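You operate a simulated robot arm through the tools that you are given. There is no shell and no other tool. Be economical: measure what you need, move in short steps, check, and stop when the job is done.

Carry out the task below with a simulated two-armed robot. There is one attempt and no reset: what you move stays moved.

## Task
Wind the yellow lamp from the trolley to three bars, switch it on and stand it in the blue crate.
Fine: work on the bench; hold the lamp still while you wind it and while you press its button. Set down upright: wind-up lamp.

The check looks at the end state, three seconds after you hand in, the way a careful person would. Anything else that was tipped, shoved, dropped, spilled or broken makes it a failure.

## Robot
Two 7-joint arms with two-finger parallel grippers on one trunk, on a base that drives. Base frame: it is fixed to the floor where the robot stands at the start and does not move with it; the origin is under the middle of the robot, x ahead of it, y to its left, z up. Readings come in m, rad, newtons and seconds.
The left shoulder is at the start at [0.06, 0.144, 0.965], the right one opposite. With the tool pointing down near the work surface each hand reaches from about 0.32 to 0.74 m from the robot's upright axis, wherever it stands, measured 20 degrees to its own side. Places, roughly: button of the purple wind-up lamp [0.8, -0.1, 0.8]; button of the teal wind-up lamp [1.1, 0.7, 1.3]; button of the yellow wind-up lamp [0.7, 0.1, 0.8]; inside of the blue crate [0.8, 1.2, 0.8]; top of the bench [0.8, 1, 0.8]; wind-up lamp [1, 0.75, 1.25]; winding knob of the purple wind-up lamp [0.8, -0.1, 0.9]; winding knob of the teal wind-up lamp [1.1, 0.7, 1.4]; winding knob of the yellow wind-up lamp [0.8, 0.1, 0.9]. Payload 1.57 kg a hand.
The tool frame of a hand sits at the grasp point between the pads (the TCP): z along the fingers, y along the line on which they close. The tips reach 0.03 m beyond it. Largest opening 0.11 m; finger width 0.024, thickness 0.012; the body of the gripper, 0.048 by 0.112 m, starts 0.078 m behind the TCP.
Orientation is that of the tool frame in the base frame, as a unit quaternion [x, y, z, w]. With the fingers straight down and closing along the base's y, the tool's x points along the base's -x, its y along +y and its z along -z.

## Interface
- The arms move only by the tool step_arm. It takes "left_steps", "right_steps" or both (then of equal length, played together; a hand with none holds still); each is a list of rows, each a list of 3 entries, a list of its own where there are three numbers: the shift along the tool's x, y, z in m, then the turn, a rotation vector about the tool's x, y, z in rad, then the gripper command, from -1 (fully open) to 1 (shut), values between in proportion. In form: [[[dx, dy, dz], [ax, ay, az], grip], ...]. A call has 1 to 10 rows; each row is the pose to reach, as a shift and turn from the pose commanded when the call began, along the tool's axes at that moment. Rows are played at 5 a second. More than 0.05 m and 0.15 rad between two rows, or a gripper value outside its range, and nothing of the call is played. Where a pose cannot be reached the arm comes as near as it can. A force on the tool above 40 N (or 10 N above the force at the start of the call, whichever is more), or a blocked arm, ends the call early, and 0.2 s more pass. The fingers move at their own pace (about 0.045 m/s each) and stop on an object; they squeeze with about 43 N. The grip force told is the motor's: it shows also when the fingers shut on nothing. Time passes only in rows, and 0.2 s behind the last, so rows that repeat a pose let the fingers close. The reply holds the time, the measured pose of the TCP, the force on the tool along the base axes, the opening and the grip force, in the units named above and with some noise, with the torque about the TCP (base axes, N m) and any sound that the robot's microphone picked up, and new pictures: "show" is both (left out), scene, wrist or none (wrist: the cameras of the hands that moved).
- Cameras (640 x 400 px; columns grow to the right, rows downward): "scene" is now at [0.0554, 0.0332, 1.5932]; the picture's right is [0.29, -0.96, 0.00], its down [-0.66, -0.20, -0.73] and it looks along [0.69, 0.21, -0.69] (base axes); focal length 250 px, centre (320, 200). "left" rides on the left gripper at [0.07, -0.016, -0.141] in its tool frame; the picture's right is [0.23, 0.97, 0.00], its down [-0.86, 0.20, -0.48] and it looks along [-0.47, 0.11, 0.88] (tool axes); focal length 222 px, centre (320, 200). "right" rides on the right gripper at [0.07, 0.016, -0.141] in its tool frame; the picture's right is [-0.23, 0.97, 0.00], its down [-0.86, -0.20, -0.48] and it looks along [-0.47, -0.11, 0.88] (tool axes); focal length 222 px, centre (320, 200). There is no depth. A picture from a camera that has moved, and an enlarged one, comes with that camera's place and axes in the base frame and with its lens. The place of the scene camera against the robot may be out by one fixed shift of up to 0.018 m in any direction.
- raise_lower(by): slides the trunk up (or, below 0, down) by that many m; the arms and the scene camera ride with it, the base frame stays. It gives what a move gives, with no picture.
- base_move(legs): drives the robot by 1 to 6 legs, each [ahead, left, turn to the left] in m, m and rad, along the robot's own axes; the way and the turn of a leg run together, so that a leg with both is an arc; at most 1.5 m and 3.142 rad a leg. The arms and the cameras ride along, it lands a little off, and it stops where it bumps. It gives what a move gives, and a new picture of the scene camera.
- pan_tilt(pan, tilt): turns the head with the scene camera to pan (to the left, within 1.501 rad either way) and tilt (down, from -0.506 to 1.204), counted from straight ahead of the robot. It gives what a move gives, and a new picture of the scene camera.
- enlarge(camera, box): a new picture of the part [left, top, right, bottom] of that camera's present view, enlarged. No time passes.
- close_job(): hands the job in; it is judged then, once.

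Work in short steps. Places have to be worked out from the pictures, the camera data and where the tool is seen: move nearer, look again, correct. Check each grasp and each placing, and mend what went wrong. You have 120 turns and 260 pictures in all, those below and enlarged ones among them. Open the grippers and draw the arms clear of the work before you hand the job in, unless the task says otherwise; then end with one line.

The tools are called after "Request:" as a command line: name --argument value ..., lists and objects as JSON in quotes. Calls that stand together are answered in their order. step_arm: Moves the arms, as the interface text tells. Its arguments: {"type":"object","properties":{"left_steps":{"type":"array","items":{"type":"array"}},"right_steps":{"type":"array","items":{"type":"array"}},"show":{"type":"string","enum":["both","scene","wrist","none"]}},"required":[]} The other tools are called the same way: raise_lower (by) slides the trunk up or down; base_move (legs) drives the base; pan_tilt (pan, tilt) turns the head that bears the scene camera; enlarge (camera, box) takes an enlarged picture of a part of a camera's view; close_job () hands the job in.

At the start:

```text
time_s: 0.0
left_tcp_pos: [0.4562, 0.3388, 1.0937]
left_orientation: [0.0, 1.0, -0.001, 0.0]
left_ft_force: [0.2, 0.6, -0.3]
left_ft_torque: [-0.04, 0.0, 0.0]
left_width: 0.11
left_finger_force: 0.1
right_tcp_pos: [0.5263, -0.0716, 1.1232]
right_orientation: [0.0, 1.0, 0.001, 0.0]
right_ft_force: [-0.5, 0.0, -1.0]
right_ft_torque: [0.01, 0.02, -0.01]
right_width: 0.1097
right_finger_force: 0.2
trunk travel left (down, up): [-0.564, 0.026]
robot x, y, heading: [-0.0003, 0.0003, -0.001]
head pan, tilt: [0.297, 0.759]
```

scene: 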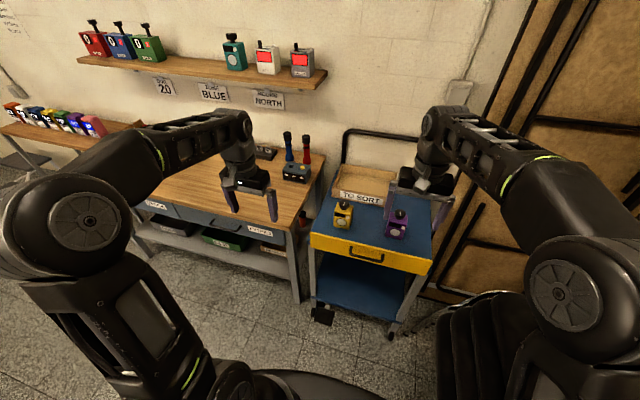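
right: 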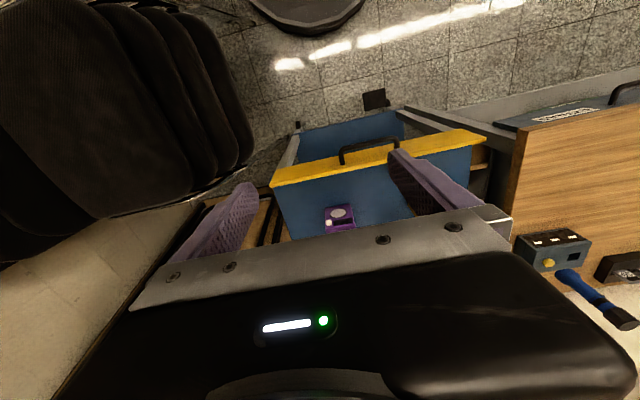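
left: 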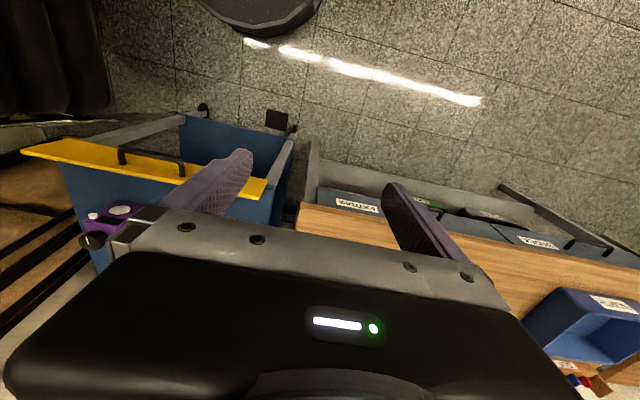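

I look closer at the yellow lamp on the trolley and at the bench.

Request:
enlarge --camera "scene" --box '[310, 170, 430, 250]'

Request:
pan_tilt --pan 0.95 --tilt 0.6

```text
5.00 times, centred on (370, 210) of scene
camera zoom: at [0.0554, 0.0332, 1.5932], right [0.29, -0.96, 0.0], down [-0.66, -0.2, -0.73], along [0.69, 0.21, -0.69], focal length 1253 px, centre (70, 150)
```

zoom: 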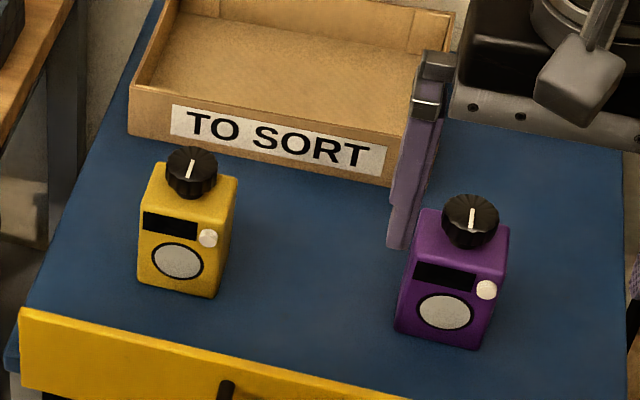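

```text
time_s: 1.0
left_tcp_pos: [0.4551, 0.3384, 1.0954]
left_orientation: [0.0, 1.0, 0.001, 0.0]
left_ft_force: [0.2, 0.2, 0.1]
left_ft_torque: [0.02, 0.0, -0.01]
left_width: 0.11
left_finger_force: 0.1
right_tcp_pos: [0.5277, -0.0728, 1.1221]
right_orientation: [0.0, 1.0, 0.0, 0.0]
right_ft_force: [0.4, -0.7, -0.3]
right_ft_torque: [-0.01, -0.01, 0.0]
right_width: 0.1099
right_finger_force: 0.1
trunk travel left (down, up): [-0.564, 0.026]
robot x, y, heading: [-0.0016, 0.0014, 0.001]
head pan, tilt: [0.949, 0.6]
camera scene: at [0.028, 0.081, 1.6068], right [0.81, -0.58, 0.0], down [-0.33, -0.46, -0.82], along [0.48, 0.67, -0.57], focal length 250 px, centre (320, 200)
```

scene: 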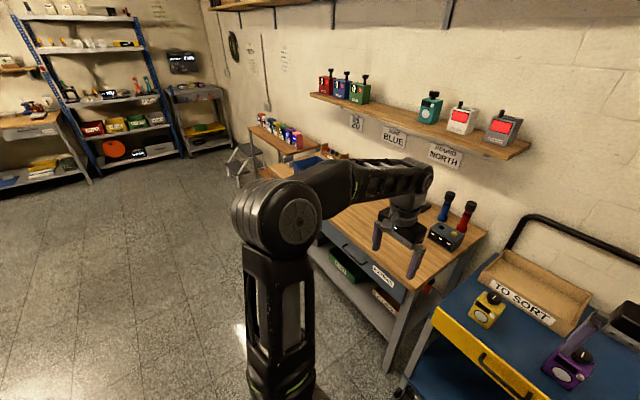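

The lamp looks to be around (0.77, 0.15), just beyond left-hand reach. I drive ahead 0.2 m and look down at the trolley.

Request:
base_move --legs '[[0.2, 0, 0]]'

Request:
pan_tilt --pan 0.1 --tilt 0.95

```text
time_s: 2.6
left_tcp_pos: [0.6597, 0.3423, 1.0919]
left_orientation: [0.004, 1.0, 0.0, -0.002]
left_ft_force: [1.6, -0.1, -0.1]
left_ft_torque: [0.01, 0.07, 0.0]
left_width: 0.11
left_finger_force: 0.0
right_tcp_pos: [0.7295, -0.0687, 1.1201]
right_orientation: [0.004, 1.0, -0.001, -0.002]
right_ft_force: [-0.3, 0.4, -0.7]
right_ft_torque: [0.02, 0.08, 0.01]
right_width: 0.11
right_finger_force: 0.0
trunk travel left (down, up): [-0.564, 0.026]
robot x, y, heading: [0.1966, 0.0043, -0.011]
head pan, tilt: [0.949, 0.6]
camera scene: at [0.2318, 0.0884, 1.6067], right [0.81, -0.59, 0.0], down [-0.33, -0.46, -0.82], along [0.48, 0.67, -0.57], focal length 250 px, centre (320, 200)
```

scene: 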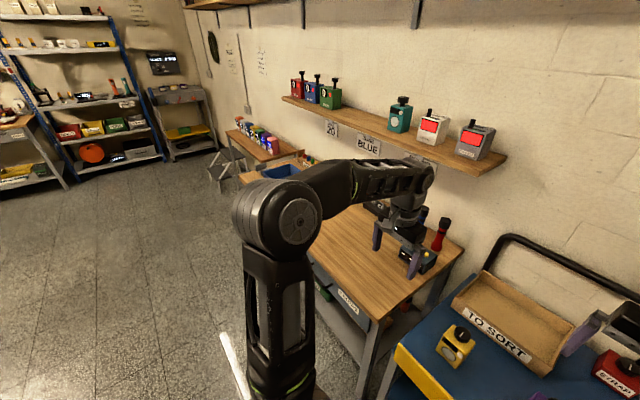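

```text
time_s: 3.8
left_tcp_pos: [0.6565, 0.3428, 1.0928]
left_orientation: [0.003, 1.0, 0.0, 0.0]
left_ft_force: [0.1, 0.0, 0.0]
left_ft_torque: [0.0, 0.0, 0.03]
left_width: 0.1101
left_finger_force: 0.1
right_tcp_pos: [0.7267, -0.069, 1.1217]
right_orientation: [0.004, 1.0, -0.001, 0.0]
right_ft_force: [-0.7, -0.1, -0.7]
right_ft_torque: [0.0, -0.04, 0.01]
right_width: 0.1099
right_finger_force: 0.0
trunk travel left (down, up): [-0.564, 0.026]
robot x, y, heading: [0.2011, 0.0093, -0.009]
head pan, tilt: [0.099, 0.949]
camera scene: at [0.2481, 0.0227, 1.5784], right [0.09, -1.0, 0.0], down [-0.81, -0.08, -0.58], along [0.58, 0.05, -0.81], focal length 250 px, centre (320, 200)
```

scene: 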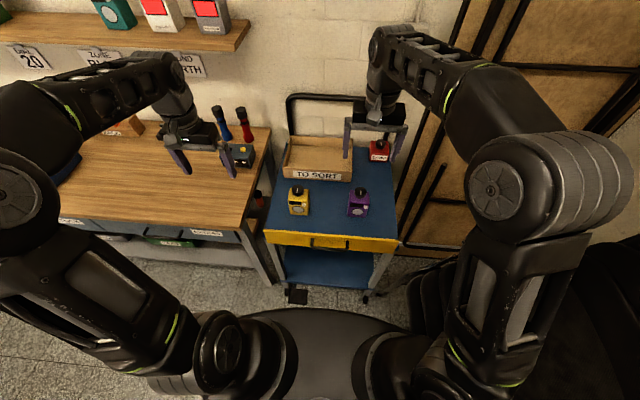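

Request:
enlarge --camera "scene" --box '[260, 160, 396, 245]'

```text
4.71 times, centred on (328, 202) of scene
camera zoom: at [0.2481, 0.0227, 1.5784], right [0.09, -1.0, 0.0], down [-0.81, -0.08, -0.58], along [0.58, 0.05, -0.81], focal length 1179 px, centre (282, 188)
```

zoom: 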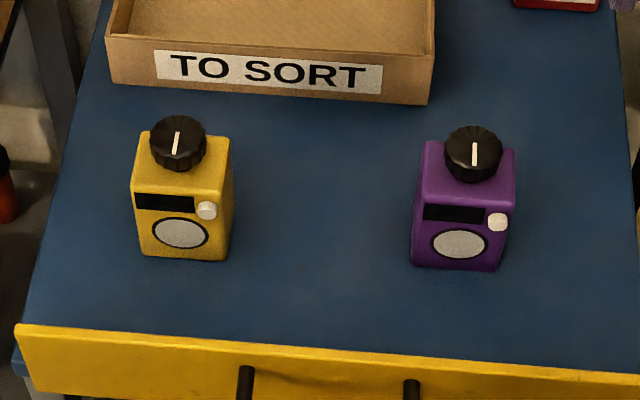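

The lamp sits near (0.79, 0.15), knob top about z 0.87, front squarely toward -x. I withdraw the right hand a little and bring the left hand above the lamp, at z ~1.0.

Request:
step_arm --left_steps '[[[-0.02, -0.032, 0], [0, 0, 0], -1], [[-0.045, -0.064, 0], [0, 0, 0], -1], [[-0.068, -0.096, 0], [0, 0, 0], -1], [[-0.09, -0.128, 0], [0, 0, 0], -1], [[-0.112, -0.16, 0.01], [0, 0, 0], -1], [[-0.135, -0.19, 0.02], [0, 0, 0], -1], [[-0.135, -0.19, 0.05], [0, 0, 0], -1], [[-0.135, -0.19, 0.09], [0, 0, 0], -1]]' --right_steps '[[[0.02, -0.02, 0], [0, 0, 0], -1], [[0.04, -0.04, 0], [0, 0, 0], -1], [[0.06, -0.06, 0], [0, 0, 0], -1], [[0.08, -0.08, 0], [0, 0, 0], -1], [[0.1, -0.1, 0], [0, 0, 0], -1], [[0.12, -0.12, 0], [0, 0, 0], -1], [[0.14, -0.12, 0], [0, 0, 0], -1], [[0.15, -0.12, 0], [0, 0, 0], -1]]'

```text
time_s: 5.6
left_tcp_pos: [0.7908, 0.1498, 1.003]
left_orientation: [0.004, 1.0, 0.001, 0.0]
left_ft_force: [0.1, 0.0, -0.1]
left_ft_torque: [0.03, 0.03, 0.0]
left_width: 0.1099
left_finger_force: 0.1
right_tcp_pos: [0.5758, -0.1896, 1.1214]
right_orientation: [0.004, 1.0, 0.001, 0.0]
right_ft_force: [0.6, 0.5, -0.4]
right_ft_torque: [0.01, 0.04, 0.02]
right_width: 0.1099
right_finger_force: 0.0
trunk travel left (down, up): [-0.564, 0.026]
robot x, y, heading: [0.1966, 0.009, -0.008]
head pan, tilt: [0.099, 0.949]
camera scene: at [0.2487, 0.0221, 1.5784], right [0.09, -1.0, 0.0], down [-0.81, -0.07, -0.58], along [0.58, 0.05, -0.81], focal length 250 px, centre (320, 200)
camera right: at [0.5039, -0.1715, 1.2627], right [0.23, 0.97, 0.0], down [0.85, -0.21, 0.48], along [0.46, -0.11, -0.88], focal length 222 px, centre (320, 200)
camera left: at [0.7219, 0.1334, 1.1446], right [-0.22, 0.98, 0.0], down [0.86, 0.19, 0.48], along [0.47, 0.11, -0.88], focal length 222 px, centre (320, 200)
```

scene: 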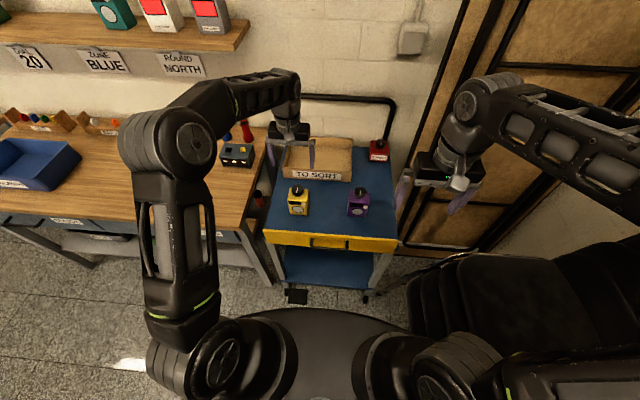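
right: 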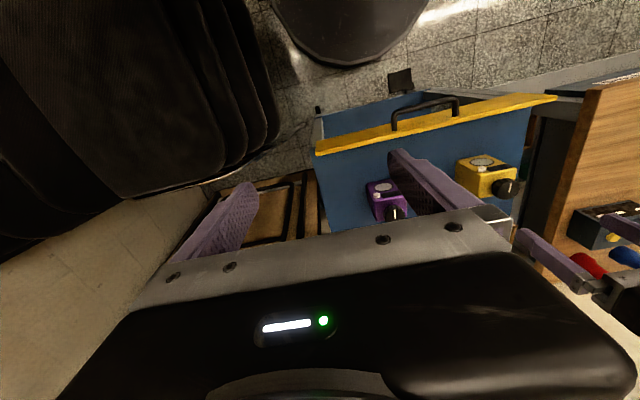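
left: 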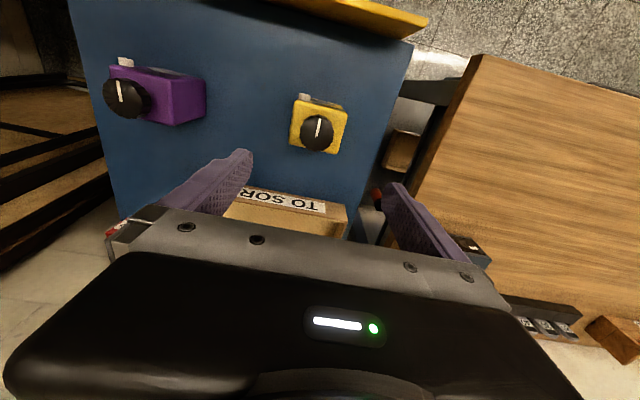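

I zoom in on the left wrist view to measure lamp position and yaw.

Request:
enlarge --camera "left" --box '[270, 80, 366, 140]'

Request:
enlarge --camera "left" --box '[270, 110, 366, 170]'

```text
6.67 times, centred on (318, 110) of left
camera zoom: at [0.7219, 0.1334, 1.1446], right [-0.22, 0.98, 0.0], down [0.86, 0.19, 0.48], along [0.47, 0.11, -0.88], focal length 1481 px, centre (333, 800)
```

zoom: 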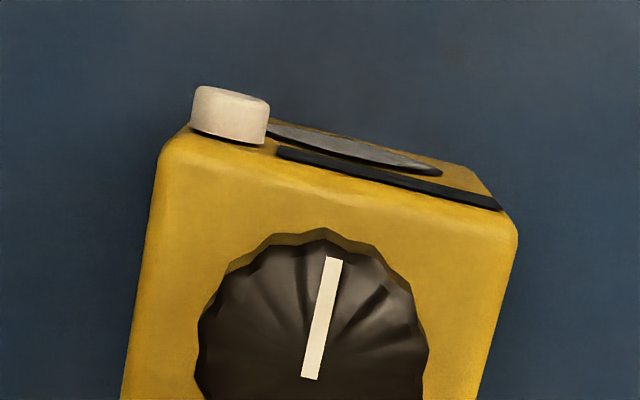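

```text
6.67 times, centred on (318, 140) of left
camera zoom: at [0.7219, 0.1334, 1.1446], right [-0.22, 0.98, 0.0], down [0.86, 0.19, 0.48], along [0.47, 0.11, -0.88], focal length 1481 px, centre (333, 600)
```

zoom: 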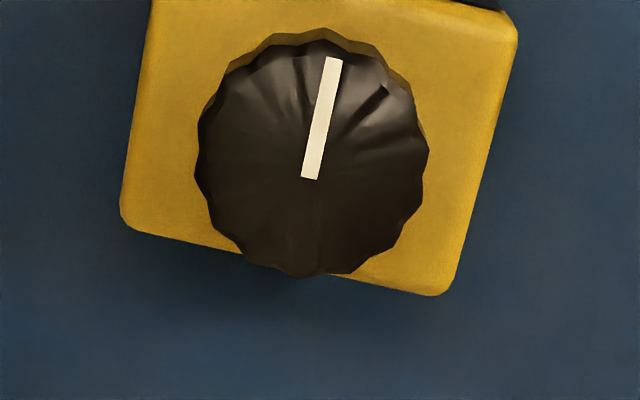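

Lamp centre computed at (0.780, 0.144), 0.069 wide, 0.053 deep, yaw about 0. I correct and lower partway.

Request:
step_arm --left_steps '[[[0.011, -0.006, 0.02], [0, 0, 0], -1], [[0.011, -0.006, 0.06], [0, 0, 0], -1], [[0.011, -0.006, 0.1], [0, 0, 0], -1], [[0.011, -0.006, 0.14], [0, 0, 0], -1], [[0.011, -0.006, 0.14], [0, 0, 0], -1]]'

```text
time_s: 6.8
left_tcp_pos: [0.7781, 0.1429, 0.8615]
left_orientation: [0.003, 1.0, 0.0, 0.0]
left_ft_force: [0.5, 0.4, 0.2]
left_ft_torque: [0.03, -0.04, -0.02]
left_width: 0.1098
left_finger_force: 0.0
right_tcp_pos: [0.575, -0.1884, 1.1208]
right_orientation: [0.003, 1.0, 0.0, 0.0]
right_ft_force: [-0.2, 0.7, -0.5]
right_ft_torque: [0.01, -0.01, -0.04]
right_width: 0.1102
right_finger_force: 0.0
trunk travel left (down, up): [-0.564, 0.026]
robot x, y, heading: [0.1968, 0.0064, -0.01]
head pan, tilt: [0.099, 0.949]
camera scene: at [0.2476, 0.0225, 1.5784], right [0.09, -1.0, 0.0], down [-0.81, -0.07, -0.58], along [0.58, 0.05, -0.81], focal length 250 px, centre (320, 200)
camera left: at [0.7086, 0.1281, 1.0034], right [-0.22, 0.98, 0.0], down [0.86, 0.19, 0.48], along [0.47, 0.11, -0.88], focal length 222 px, centre (320, 200)
```

scene: 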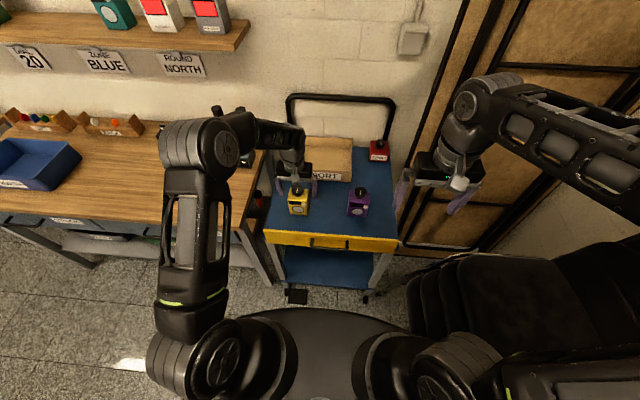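
left: 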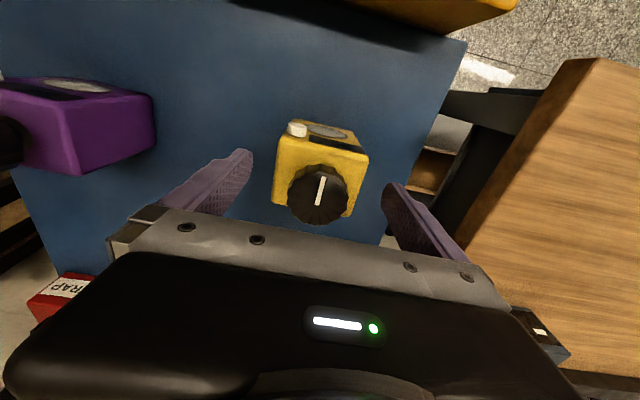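

Lateral alignment is fine and the knob top appears around z 0.855. I lower to TCP z≈0.797 and close.

Request:
step_arm --left_steps '[[[-0.003, 0, 0.03], [0, 0, 0], -1], [[-0.003, 0, 0.065], [0, 0, 0], -1], [[-0.003, 0, 0.065], [0, 0, 0], -0.2], [[-0.003, 0, 0.065], [0, 0, 0], 0.3], [[-0.003, 0, 0.065], [0, 0, 0], 0.6], [[-0.003, 0, 0.065], [0, 0, 0], 0.6]]'

```text
time_s: 8.2
left_tcp_pos: [0.7829, 0.1458, 0.7985]
left_orientation: [0.004, 1.0, 0.0, -0.001]
left_ft_force: [-0.3, 0.1, 0.2]
left_ft_torque: [0.0, -0.04, -0.01]
left_width: 0.072
left_finger_force: 26.9
right_tcp_pos: [0.5746, -0.1893, 1.1216]
right_orientation: [0.003, 1.0, 0.001, -0.001]
right_ft_force: [0.3, 0.1, -0.2]
right_ft_torque: [0.0, 0.01, -0.01]
right_width: 0.1102
right_finger_force: 0.0
trunk travel left (down, up): [-0.564, 0.026]
robot x, y, heading: [0.2009, 0.0038, -0.006]
head pan, tilt: [0.099, 0.949]
camera scene: at [0.2481, 0.0225, 1.5784], right [0.09, -1.0, 0.0], down [-0.81, -0.07, -0.58], along [0.58, 0.05, -0.81], focal length 250 px, centre (320, 200)
camera left: at [0.7125, 0.1287, 0.9394], right [-0.22, 0.98, 0.0], down [0.86, 0.19, 0.48], along [0.47, 0.11, -0.88], focal length 222 px, centre (320, 200)
```

scene: 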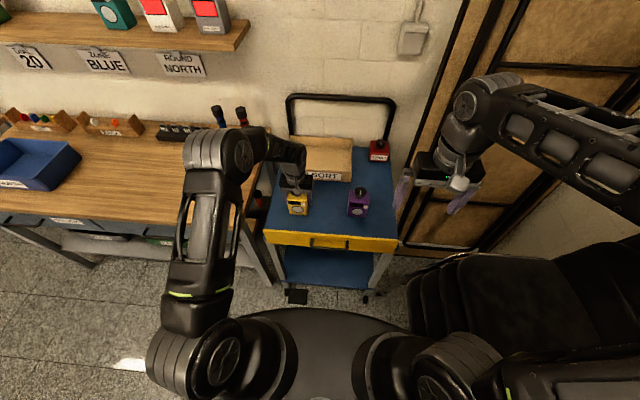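
left: 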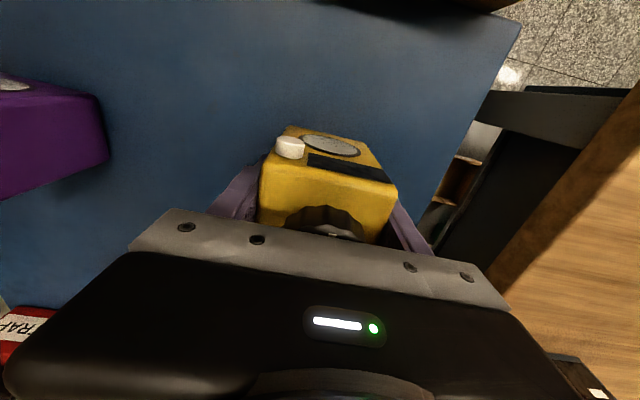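

Gripped at 0.072 m. I squeeze fully and lift 0.2 m.

Request:
step_arm --left_steps '[[[0, 0, 0], [0, 0, 0], 1], [[0, 0, -0.03], [0, 0, 0], 1], [[0, 0, -0.07], [0, 0, 0], 1], [[0, 0, -0.11], [0, 0, 0], 1], [[0, 0, -0.15], [0, 0, 0], 1], [[0, 0, -0.2], [0, 0, 0], 1], [[0.05, 0, -0.2], [0, 0, 0], 1], [[0.1, 0, -0.2], [0, 0, 0], 1], [[0.14, 0.03, -0.2], [0, 0, 0], 1]]'

```text
time_s: 10.2
left_tcp_pos: [0.6396, 0.1774, 0.9974]
left_orientation: [0.003, 1.0, 0.0, 0.001]
left_ft_force: [0.4, 0.9, -0.9]
left_ft_torque: [-0.02, -0.02, -0.01]
left_width: 0.0714
left_finger_force: 42.6
right_tcp_pos: [0.5742, -0.1872, 1.1219]
right_orientation: [0.003, 1.0, -0.001, 0.0]
right_ft_force: [-0.5, 0.5, -0.3]
right_ft_torque: [-0.06, 0.0, -0.01]
right_width: 0.1098
right_finger_force: 0.1
trunk travel left (down, up): [-0.564, 0.026]
robot x, y, heading: [0.1951, 0.003, -0.009]
head pan, tilt: [0.099, 0.949]
camera scene: at [0.2466, 0.0239, 1.5784], right [0.09, -1.0, 0.0], down [-0.81, -0.07, -0.58], along [0.58, 0.05, -0.81], focal length 250 px, centre (320, 200)
camera left: at [0.5708, 0.1612, 1.1398], right [-0.22, 0.98, 0.0], down [0.86, 0.19, 0.48], along [0.47, 0.1, -0.88], focal length 222 px, centre (320, 200)
```

scene: 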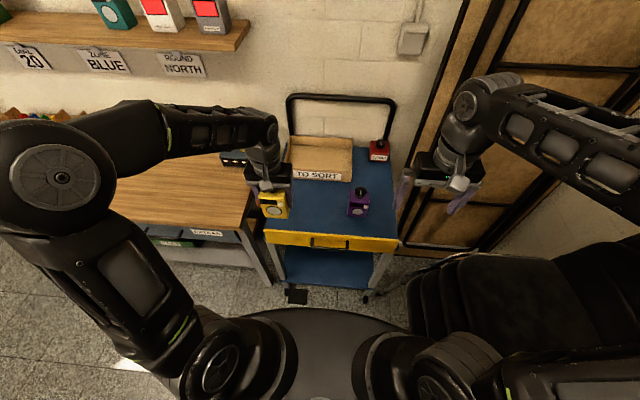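
left: 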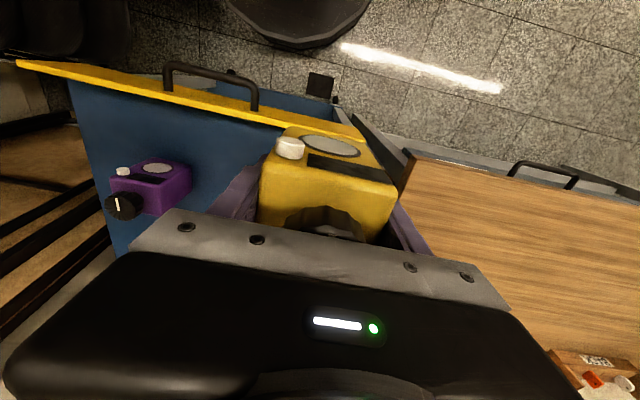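

The lamp is held and light. I drive left about 0.7 m, to stand before the bench.

Request:
base_move --legs '[[0, 0.7, 0]]'

Request:
pan_tilt --pan 0.2 --tilt 0.85

```text
time_s: 14.0
left_tcp_pos: [0.6494, 0.8699, 0.9984]
left_orientation: [0.006, 1.0, 0.0, 0.0]
left_ft_force: [-0.3, 0.5, -1.4]
left_ft_torque: [0.01, -0.01, -0.05]
left_width: 0.0719
left_finger_force: 43.2
right_tcp_pos: [0.5812, 0.5057, 1.1219]
right_orientation: [0.006, 1.0, 0.0, 0.0]
right_ft_force: [0.8, 0.4, 0.5]
right_ft_torque: [-0.02, -0.07, 0.02]
right_width: 0.11
right_finger_force: 0.0
trunk travel left (down, up): [-0.564, 0.026]
robot x, y, heading: [0.2055, 0.6997, -0.012]
head pan, tilt: [0.099, 0.949]
camera scene: at [0.2549, 0.7186, 1.5784], right [0.09, -1.0, 0.0], down [-0.81, -0.07, -0.58], along [0.58, 0.05, -0.81], focal length 250 px, centre (320, 200)
```

scene: 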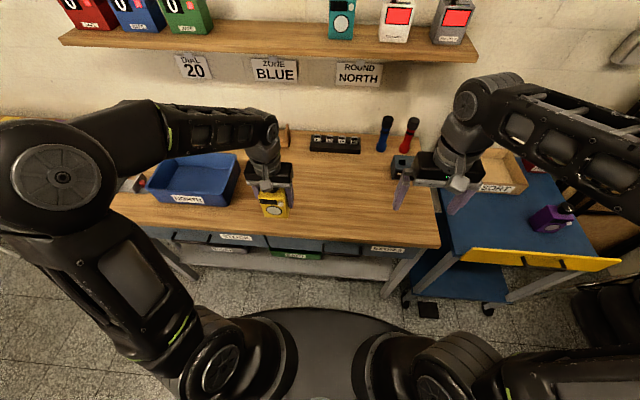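

```text
time_s: 14.7
left_tcp_pos: [0.6509, 0.869, 0.999]
left_orientation: [0.006, 1.0, 0.0, 0.0]
left_ft_force: [0.2, -0.7, -1.1]
left_ft_torque: [0.01, -0.01, 0.01]
left_width: 0.0718
left_finger_force: 43.2
right_tcp_pos: [0.5812, 0.505, 1.1221]
right_orientation: [0.006, 1.0, 0.0, -0.001]
right_ft_force: [0.4, 0.4, -0.2]
right_ft_torque: [-0.01, -0.02, -0.01]
right_width: 0.1101
right_finger_force: 0.2
trunk travel left (down, up): [-0.564, 0.026]
robot x, y, heading: [0.204, 0.6966, -0.01]
head pan, tilt: [0.201, 0.85]
camera scene: at [0.2592, 0.7261, 1.5859], right [0.19, -0.98, 0.0], down [-0.74, -0.14, -0.66], along [0.65, 0.12, -0.75], focal length 250 px, centre (320, 200)
```

scene: 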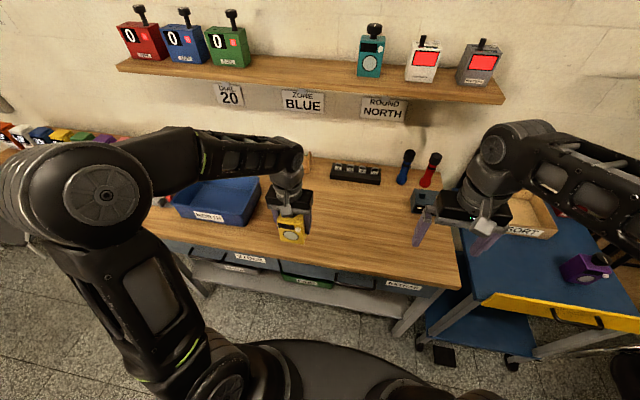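

The bench between the crate and the dark box is clear. I move the lamp above (0.80, 0.73) and turn it 45° so its front faces the right arm.

Request:
step_arm --left_steps '[[[-0.025, -0.023, 0], [0, 0, -0.13], 1], [[-0.05, -0.046, 0], [0, 0, -0.26], 1], [[-0.075, -0.07, 0], [0, 0, -0.39], 1], [[-0.1, -0.093, 0], [0, 0, -0.52], 1], [[-0.125, -0.116, 0], [0, 0, -0.65], 1], [[-0.15, -0.14, 0], [0, 0, -0.785], 1], [[-0.15, -0.14, 0.05], [0, 0, -0.785], 1], [[-0.15, -0.14, 0.1], [0, 0, -0.785], 1], [[-0.15, -0.14, 0.15], [0, 0, -0.785], 1], [[-0.15, -0.14, 0.17], [0, 0, -0.785], 1]]'

```text
time_s: 16.8
left_tcp_pos: [0.7988, 0.7276, 0.8541]
left_orientation: [-0.378, 0.926, -0.001, 0.003]
left_ft_force: [-5.2, -0.4, 14.5]
left_ft_torque: [0.57, 0.68, 0.13]
left_width: 0.0718
left_finger_force: 43.0
right_tcp_pos: [0.5804, 0.5049, 1.1219]
right_orientation: [0.005, 1.0, 0.0, 0.0]
right_ft_force: [0.6, 0.5, -0.8]
right_ft_torque: [0.01, 0.05, -0.03]
right_width: 0.1101
right_finger_force: 0.1
trunk travel left (down, up): [-0.564, 0.026]
robot x, y, heading: [0.2, 0.7023, -0.012]
head pan, tilt: [0.201, 0.85]
stopped in row 10 (left hand): the force on the tool passed its limit (the readings are from after the stop); the commanded pose is now the measured one
camera scene: at [0.2586, 0.7262, 1.5861], right [0.19, -0.98, 0.0], down [-0.74, -0.14, -0.66], along [0.65, 0.12, -0.75], focal length 250 px, centre (320, 200)
camera left: at [0.7607, 0.6668, 0.9948], right [-0.84, 0.54, -0.01], down [0.47, 0.74, 0.48], along [0.26, 0.4, -0.88], focal length 222 px, centre (320, 200)
```

scene: 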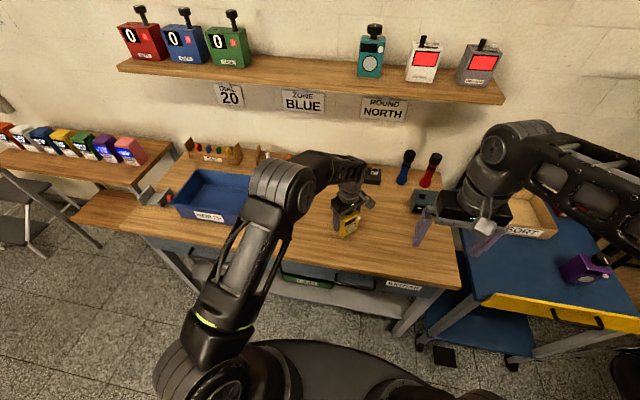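
left: 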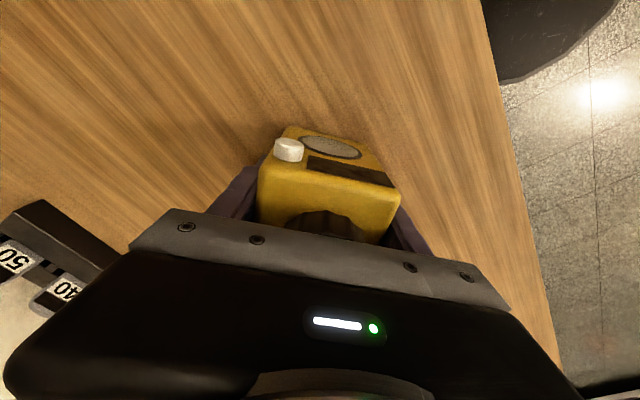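

Contact with the bench at TCP z 0.854. I ease up a hair, release, and raise the hand.

Request:
step_arm --left_steps '[[[0, 0, -0.001], [0, 0, 0], 1], [[0, 0, -0.001], [0, 0, 0], 0.2], [[0, 0, -0.001], [0, 0, 0], -0.5], [[0, 0, -0.001], [0, 0, 0], -1], [[0, 0, -0.001], [0, 0, 0], -1], [[0, 0, -0.04], [0, 0, 0], -1], [[0, 0, -0.09], [0, 0, 0], -1], [[0, 0, -0.14], [0, 0, 0], -1]]'

```text
time_s: 18.6
left_tcp_pos: [0.7987, 0.7284, 0.992]
left_orientation: [-0.379, 0.925, -0.001, 0.001]
left_ft_force: [-0.8, 0.4, -0.4]
left_ft_torque: [-0.03, 0.01, -0.01]
left_width: 0.1103
left_finger_force: 0.0
right_tcp_pos: [0.581, 0.5054, 1.1214]
right_orientation: [0.007, 1.0, 0.0, 0.001]
right_ft_force: [0.0, -0.3, 0.3]
right_ft_torque: [0.02, -0.02, 0.02]
right_width: 0.11
right_finger_force: 0.0
trunk travel left (down, up): [-0.564, 0.026]
robot x, y, heading: [0.2024, 0.7047, -0.012]
head pan, tilt: [0.201, 0.85]
camera scene: at [0.2584, 0.7262, 1.5858], right [0.19, -0.98, 0.0], down [-0.74, -0.14, -0.66], along [0.65, 0.12, -0.75], focal length 250 px, centre (320, 200)
camera left: at [0.7595, 0.6671, 1.1336], right [-0.84, 0.54, 0.0], down [0.47, 0.74, 0.48], along [0.26, 0.4, -0.88], focal length 222 px, centre (320, 200)
```

scene: 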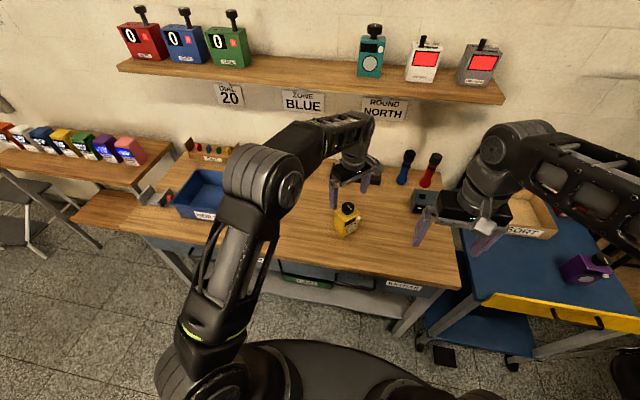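
left: 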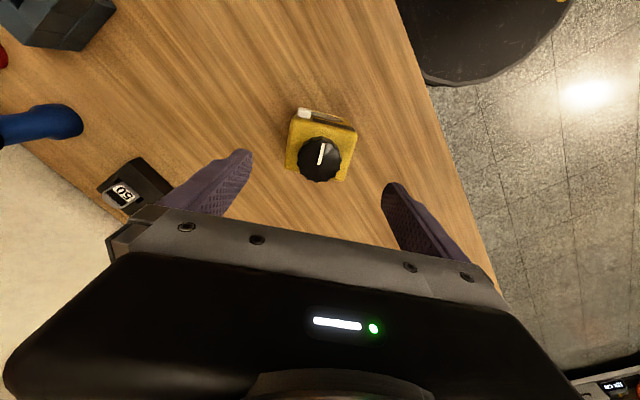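

Lamp stands, centre ≈(0.799, 0.728), bench ≈0.78, knob top ≈0.907. I bring the left hand back-left of the lamp and yaw it so it can take the lamp from its left side.

Request:
step_arm --left_steps '[[[0, 0.01, -0.03], [0, 0, 0.15], -1], [[0, 0.03, -0.04], [0, 0, 0.3], -1], [[0, 0.05, -0.04], [0, 0, 0.45], -1], [[0, 0.07, -0.04], [0, 0, 0.6], -1], [[0, 0.09, -0.04], [0, 0, 0.75], -1], [[0, 0.11, -0.04], [0, 0, 0.9], -1], [[0, 0.125, -0.04], [0, 0, 1.05], -1], [[0, 0.14, -0.04], [0, 0, 1.2], -1], [[0, 0.15, -0.04], [0, 0, 1.35], -1], [[0, 0.15, -0.04], [0, 0, 1.5], -1]]' --show "scene"

```text
time_s: 20.8
left_tcp_pos: [0.6947, 0.8356, 1.0313]
left_orientation: [0.356, 0.935, 0.0, 0.003]
left_ft_force: [-0.2, 0.6, 0.1]
left_ft_torque: [0.02, 0.0, 0.0]
left_width: 0.11
left_finger_force: 0.1
right_tcp_pos: [0.5817, 0.5053, 1.1232]
right_orientation: [0.006, 1.0, 0.0, 0.001]
right_ft_force: [0.9, -0.2, -0.8]
right_ft_torque: [0.02, 0.01, 0.0]
right_width: 0.1096
right_finger_force: 0.0
trunk travel left (down, up): [-0.564, 0.026]
robot x, y, heading: [0.2047, 0.7034, -0.013]
head pan, tilt: [0.201, 0.85]
camera scene: at [0.2593, 0.7262, 1.5859], right [0.19, -0.98, 0.0], down [-0.74, -0.14, -0.66], along [0.65, 0.12, -0.75], focal length 250 px, centre (320, 200)
```

scene: 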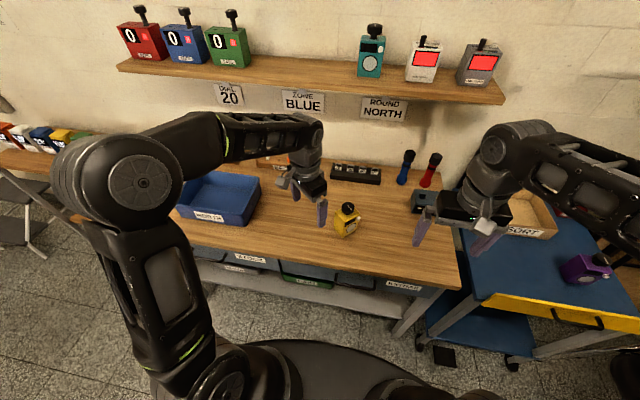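

Now I pitch the left hand up so that its fingers point toward the lamp, 25° below level.

Request:
step_arm --left_steps '[[[0, 0, 0], [0.005, -0.142, 0.0076], -1], [[0, 0, 0], [0.0096, -0.283, 0.015], -1], [[0, 0, 0], [0.0145, -0.425, 0.0228], -1], [[0, 0, 0], [0.0193, -0.567, 0.03], -1], [[0, 0, 0], [0.024, -0.709, 0.038], -1], [[0, 0, 0], [0.029, -0.85, 0.0455], -1], [[0, 0, 0], [0.034, -0.992, 0.053], -1], [[0, 0, 0], [0.0386, -1.134, 0.0607], -1], [[0, 0, 0], [0.0386, -1.134, 0.0607], -1]]' --show "both"

```text
time_s: 22.8
left_tcp_pos: [0.6938, 0.834, 1.0324]
left_orientation: [0.326, 0.777, -0.207, 0.497]
left_ft_force: [0.8, 0.2, 0.2]
left_ft_torque: [0.01, 0.02, -0.01]
left_width: 0.11
left_finger_force: 0.2
right_tcp_pos: [0.5809, 0.5058, 1.1219]
right_orientation: [0.006, 1.0, 0.0, 0.0]
right_ft_force: [-0.9, 0.1, 0.6]
right_ft_torque: [0.0, 0.01, 0.0]
right_width: 0.1097
right_finger_force: 0.1
trunk travel left (down, up): [-0.564, 0.026]
robot x, y, heading: [0.2059, 0.7076, -0.011]
head pan, tilt: [0.201, 0.85]
camera scene: at [0.2589, 0.726, 1.5859], right [0.19, -0.98, 0.0], down [-0.74, -0.14, -0.66], along [0.65, 0.12, -0.75], focal length 250 px, centre (320, 200)
camera left: at [0.5717, 0.9354, 1.0269], right [0.63, 0.75, -0.2], down [0.09, 0.19, 0.98], along [0.77, -0.63, 0.06], focal length 222 px, centre (320, 200)
```

scene: 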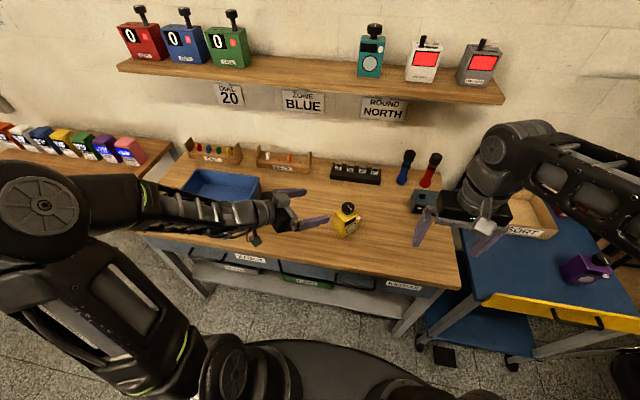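
left: 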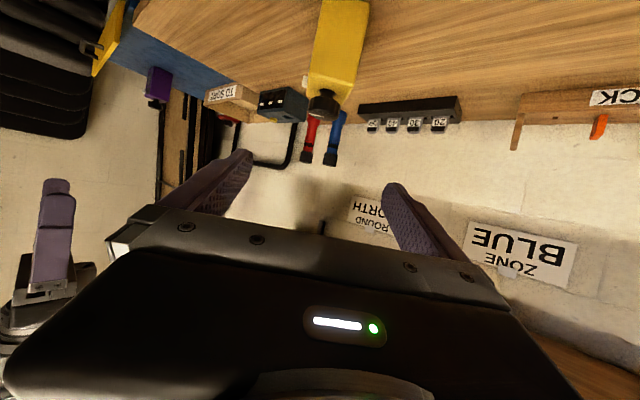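

Tool axes are as intended. I lower the hand straight down 0.145 m to the pre-grasp beside the lamp.

Request:
step_arm --left_steps '[[[0.033, 0, 0.015], [0, 0, 0], -1], [[0.066, 0, 0.031], [0, 0, 0], -1], [[0.099, 0, 0.046], [0, 0, 0], -1], [[0.131, 0, 0.061], [0, 0, 0], -1], [[0.131, 0, 0.061], [0, 0, 0], -1]]'

```text
time_s: 24.0
left_tcp_pos: [0.6947, 0.8336, 0.8879]
left_orientation: [0.327, 0.776, -0.207, 0.499]
left_ft_force: [0.0, 0.3, 0.1]
left_ft_torque: [-0.02, -0.01, 0.01]
left_width: 0.1102
left_finger_force: 0.1
right_tcp_pos: [0.5805, 0.5055, 1.1208]
right_orientation: [0.006, 1.0, 0.001, 0.001]
right_ft_force: [-0.2, -1.1, 0.0]
right_ft_torque: [0.03, -0.01, 0.01]
right_width: 0.1101
right_finger_force: 0.1
trunk travel left (down, up): [-0.564, 0.026]
robot x, y, heading: [0.2057, 0.7034, -0.01]
head pan, tilt: [0.201, 0.85]
camera scene: at [0.2588, 0.726, 1.5859], right [0.19, -0.98, 0.0], down [-0.74, -0.14, -0.66], along [0.65, 0.12, -0.75], focal length 250 px, centre (320, 200)
camera left: at [0.5725, 0.9346, 0.8837], right [0.63, 0.75, -0.2], down [0.08, 0.19, 0.98], along [0.77, -0.63, 0.06], focal length 222 px, centre (320, 200)
```

scene: 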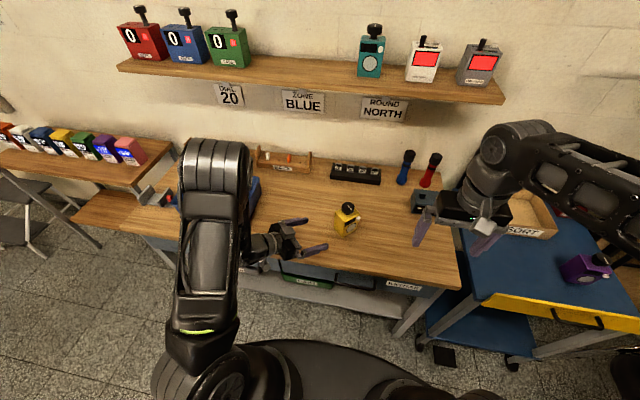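
left: 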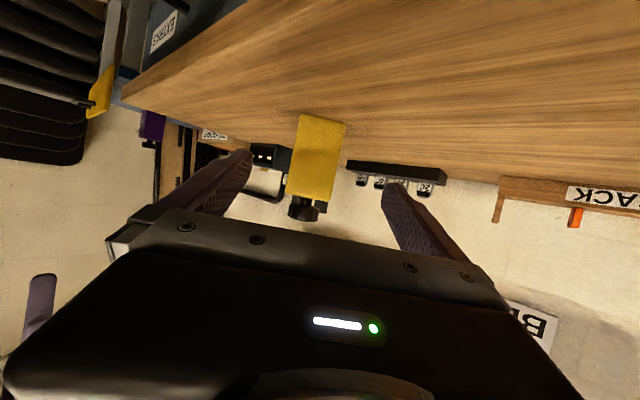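

Lamp is centred between the fingers. I advance 0.15 m along the tool, then check before closing.

Request:
step_arm --left_steps '[[[0, 0, 0.04], [0, 0, 0], -1], [[0, 0, 0.08], [0, 0, 0], -1], [[0, 0, 0.12], [0, 0, 0], -1], [[0, 0, 0.152], [0, 0, 0], -1], [[0, 0, 0.152], [0, 0, 0], -1]]'

Request:
enlarge --camera "scene" --box '[290, 180, 410, 255]'

```text
time_s: 25.2
left_tcp_pos: [0.7926, 0.7378, 0.8243]
left_orientation: [0.326, 0.776, -0.208, 0.498]
left_ft_force: [-4.3, 4.3, 7.3]
left_ft_torque: [-0.31, 0.29, -0.34]
left_width: 0.11
left_finger_force: 0.1
right_tcp_pos: [0.5792, 0.5057, 1.1215]
right_orientation: [0.005, 1.0, -0.001, 0.0]
right_ft_force: [0.6, 0.8, 0.1]
right_ft_torque: [0.03, -0.01, -0.02]
right_width: 0.11
right_finger_force: 0.1
trunk travel left (down, up): [-0.564, 0.026]
robot x, y, heading: [0.2085, 0.706, -0.014]
head pan, tilt: [0.201, 0.85]
camera scene: at [0.2579, 0.7269, 1.5861], right [0.19, -0.98, 0.0], down [-0.74, -0.14, -0.66], along [0.65, 0.12, -0.75], focal length 250 px, centre (320, 200)
camera left: at [0.6693, 0.8371, 0.8192], right [0.63, 0.75, -0.2], down [0.09, 0.19, 0.98], along [0.77, -0.63, 0.06], focal length 222 px, centre (320, 200)
```

scene: 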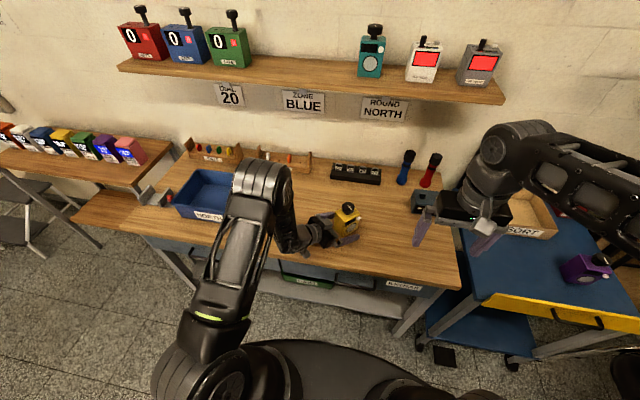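
left: 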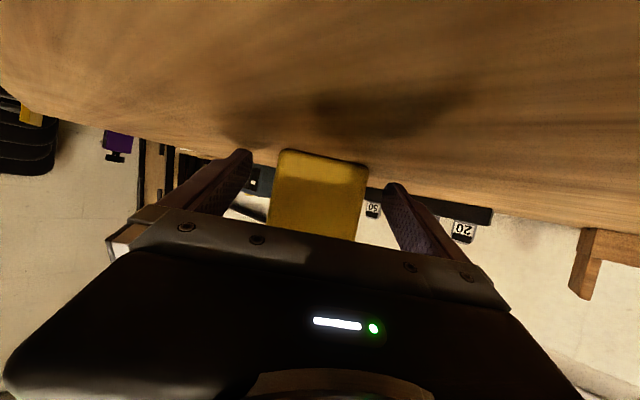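

```text
5.33 times, centred on (350, 218) of scene
camera zoom: at [0.2579, 0.7269, 1.5861], right [0.19, -0.98, 0.0], down [-0.74, -0.14, -0.66], along [0.65, 0.12, -0.75], focal length 1336 px, centre (160, 107)
```

zoom: 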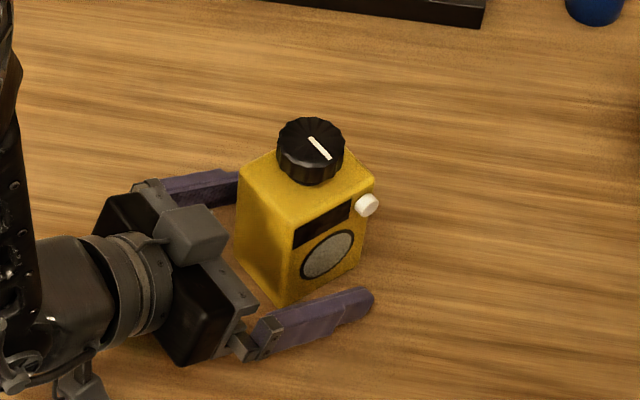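

Slight contact: the front fingertip touches the bench (bench ≈0.80). I lift 8 mm and close on the lamp body.

Request:
step_arm --left_steps '[[[-0.0075, 0, -0.0035], [0, 0, 0], -1], [[-0.0075, 0, -0.0035], [0, 0, 0], -0.5], [[-0.0075, 0, -0.0035], [0, 0, 0], -0.1], [[-0.0075, 0, -0.0035], [0, 0, 0], 0.2], [[-0.0075, 0, -0.0035], [0, 0, 0], 0.4], [[-0.0075, 0, -0.0035], [0, 0, 0], 0.4]]' --show "wrist"

Request:
enlarge --camera "scene" --box '[290, 180, 410, 255]'

```text
time_s: 26.6
left_tcp_pos: [0.7917, 0.7343, 0.8321]
left_orientation: [0.326, 0.776, -0.207, 0.498]
left_ft_force: [0.7, -0.6, 0.4]
left_ft_torque: [-0.04, 0.04, 0.01]
left_width: 0.0578
left_finger_force: 28.0
right_tcp_pos: [0.5803, 0.5047, 1.1203]
right_orientation: [0.005, 1.0, 0.0, 0.0]
right_ft_force: [-0.2, -0.1, 0.1]
right_ft_torque: [-0.02, -0.02, -0.03]
right_width: 0.1099
right_finger_force: 0.1
trunk travel left (down, up): [-0.564, 0.026]
robot x, y, heading: [0.2048, 0.6998, -0.012]
head pan, tilt: [0.201, 0.85]
camera left: at [0.6699, 0.8367, 0.8269], right [0.63, 0.75, -0.2], down [0.09, 0.19, 0.98], along [0.77, -0.63, 0.06], focal length 222 px, centre (320, 200)
```

left: 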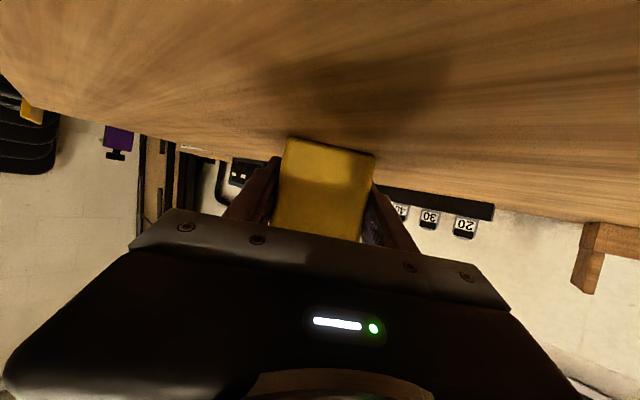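

```text
5.33 times, centred on (350, 218) of scene
camera zoom: at [0.2592, 0.7261, 1.5859], right [0.19, -0.98, 0.0], down [-0.74, -0.14, -0.66], along [0.65, 0.12, -0.75], focal length 1336 px, centre (160, 107)
```

zoom: 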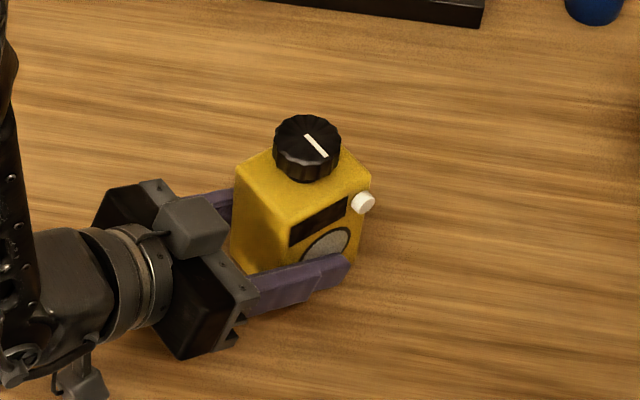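

Firm side grip (0.058 m), with display and button free. I tighten and bring the right hand above the knob.

Request:
step_arm --right_steps '[[[-0.03, 0.032, 0], [0, 0, -0.07], -1], [[-0.062, 0.064, 0], [0, 0, -0.14], -1], [[-0.094, 0.096, 0], [0, 0, -0.21], -1], [[-0.125, 0.128, 0], [0, 0, -0.28], -1], [[-0.156, 0.16, 0], [0, 0, -0.35], -1], [[-0.188, 0.192, 0], [0, 0, -0.42], -1], [[-0.219, 0.223, 0.02], [0, 0, -0.45], -1], [[-0.219, 0.223, 0.06], [0, 0, -0.45], -1], [[-0.219, 0.223, 0.1], [0, 0, -0.45], -1]]' --left_steps '[[[0, 0, 0], [0, 0, 0], 1], [[0, 0, 0], [0, 0, 0], 1], [[0, 0, 0], [0, 0, 0], 1], [[0, 0, 0], [0, 0, 0], 1], [[0, 0, 0], [0, 0, 0], 1], [[0, 0, 0], [0, 0, 0], 1], [[0, 0, 0], [0, 0, 0], 1], [[0, 0, 0], [0, 0, 0], 1], [[0, 0, 0], [0, 0, 0], 1]]'

```text
time_s: 28.6
left_tcp_pos: [0.7942, 0.7372, 0.8302]
left_orientation: [0.326, 0.776, -0.208, 0.498]
left_ft_force: [1.6, -0.4, 1.9]
left_ft_torque: [-0.02, 0.16, -0.04]
left_width: 0.0575
left_finger_force: 43.1
right_tcp_pos: [0.8051, 0.7247, 1.0193]
right_orientation: [-0.217, 0.976, 0.0, 0.0]
right_ft_force: [-0.1, 0.1, -0.9]
right_ft_torque: [0.01, 0.05, 0.01]
right_width: 0.11
right_finger_force: 0.1
right hand out of reach, approached as far as the arm can: row 5, 6, 7, 8
trunk travel left (down, up): [-0.564, 0.026]
robot x, y, heading: [0.2049, 0.7019, -0.011]
head pan, tilt: [0.201, 0.85]
camera scene: at [0.2612, 0.7272, 1.586], right [0.19, -0.98, 0.0], down [-0.74, -0.14, -0.66], along [0.65, 0.12, -0.75], focal length 250 px, centre (320, 200)
camera right: at [0.734, 0.7113, 1.1604], right [-0.21, 0.98, 0.0], down [0.86, 0.18, 0.48], along [0.47, 0.1, -0.88], focal length 222 px, centre (320, 200)
camera left: at [0.6717, 0.8371, 0.8267], right [0.63, 0.75, -0.2], down [0.09, 0.19, 0.98], along [0.77, -0.63, 0.06], focal length 222 px, centre (320, 200)
```

scene: 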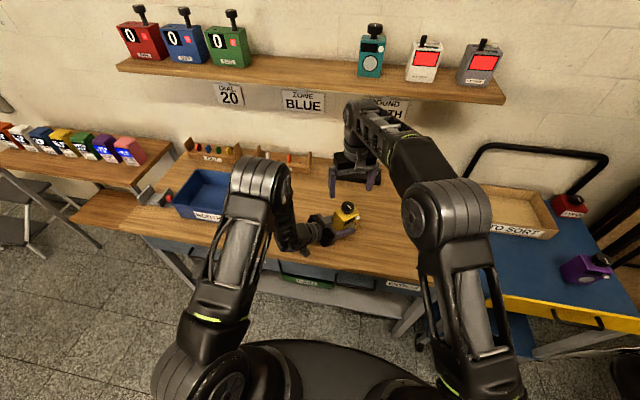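
right: 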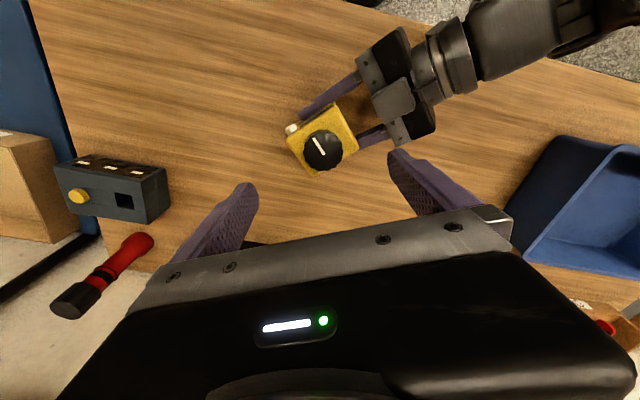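
left: 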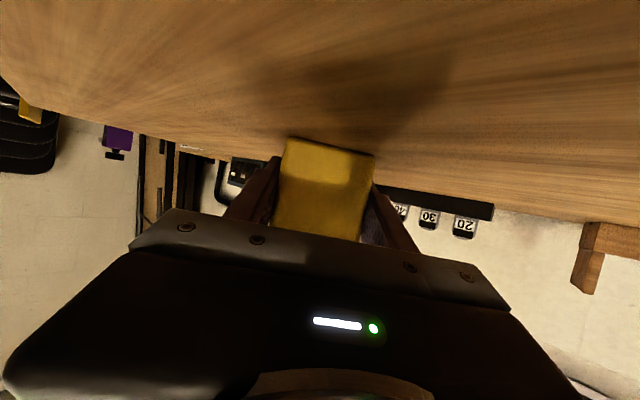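

Request:
enlarge --camera "right" --box '[272, 110, 368, 170]'

Request:
enlarge --camera "scene" --box '[310, 190, 374, 230]'

```text
6.67 times, centred on (320, 140) of right
camera zoom: at [0.734, 0.7113, 1.1604], right [-0.21, 0.98, 0.0], down [0.86, 0.18, 0.48], along [0.47, 0.1, -0.88], focal length 1481 px, centre (320, 600)
```

zoom: 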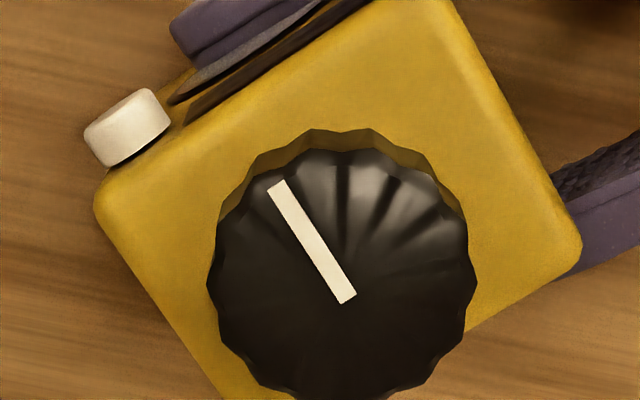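

```text
10.00 times, centred on (342, 210) of scene
camera zoom: at [0.2612, 0.7272, 1.586], right [0.19, -0.98, 0.0], down [-0.74, -0.14, -0.66], along [0.65, 0.12, -0.75], focal length 2505 px, centre (100, 100)
```

zoom: 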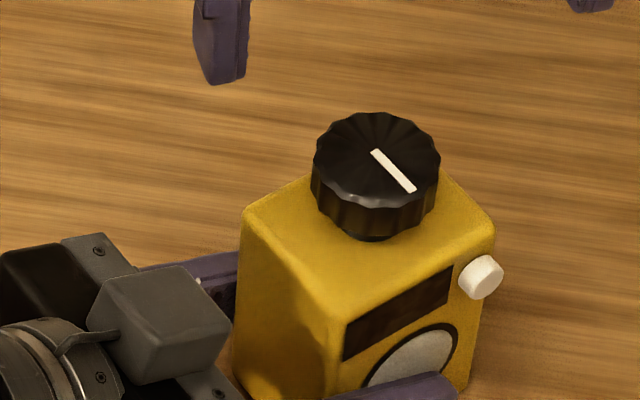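

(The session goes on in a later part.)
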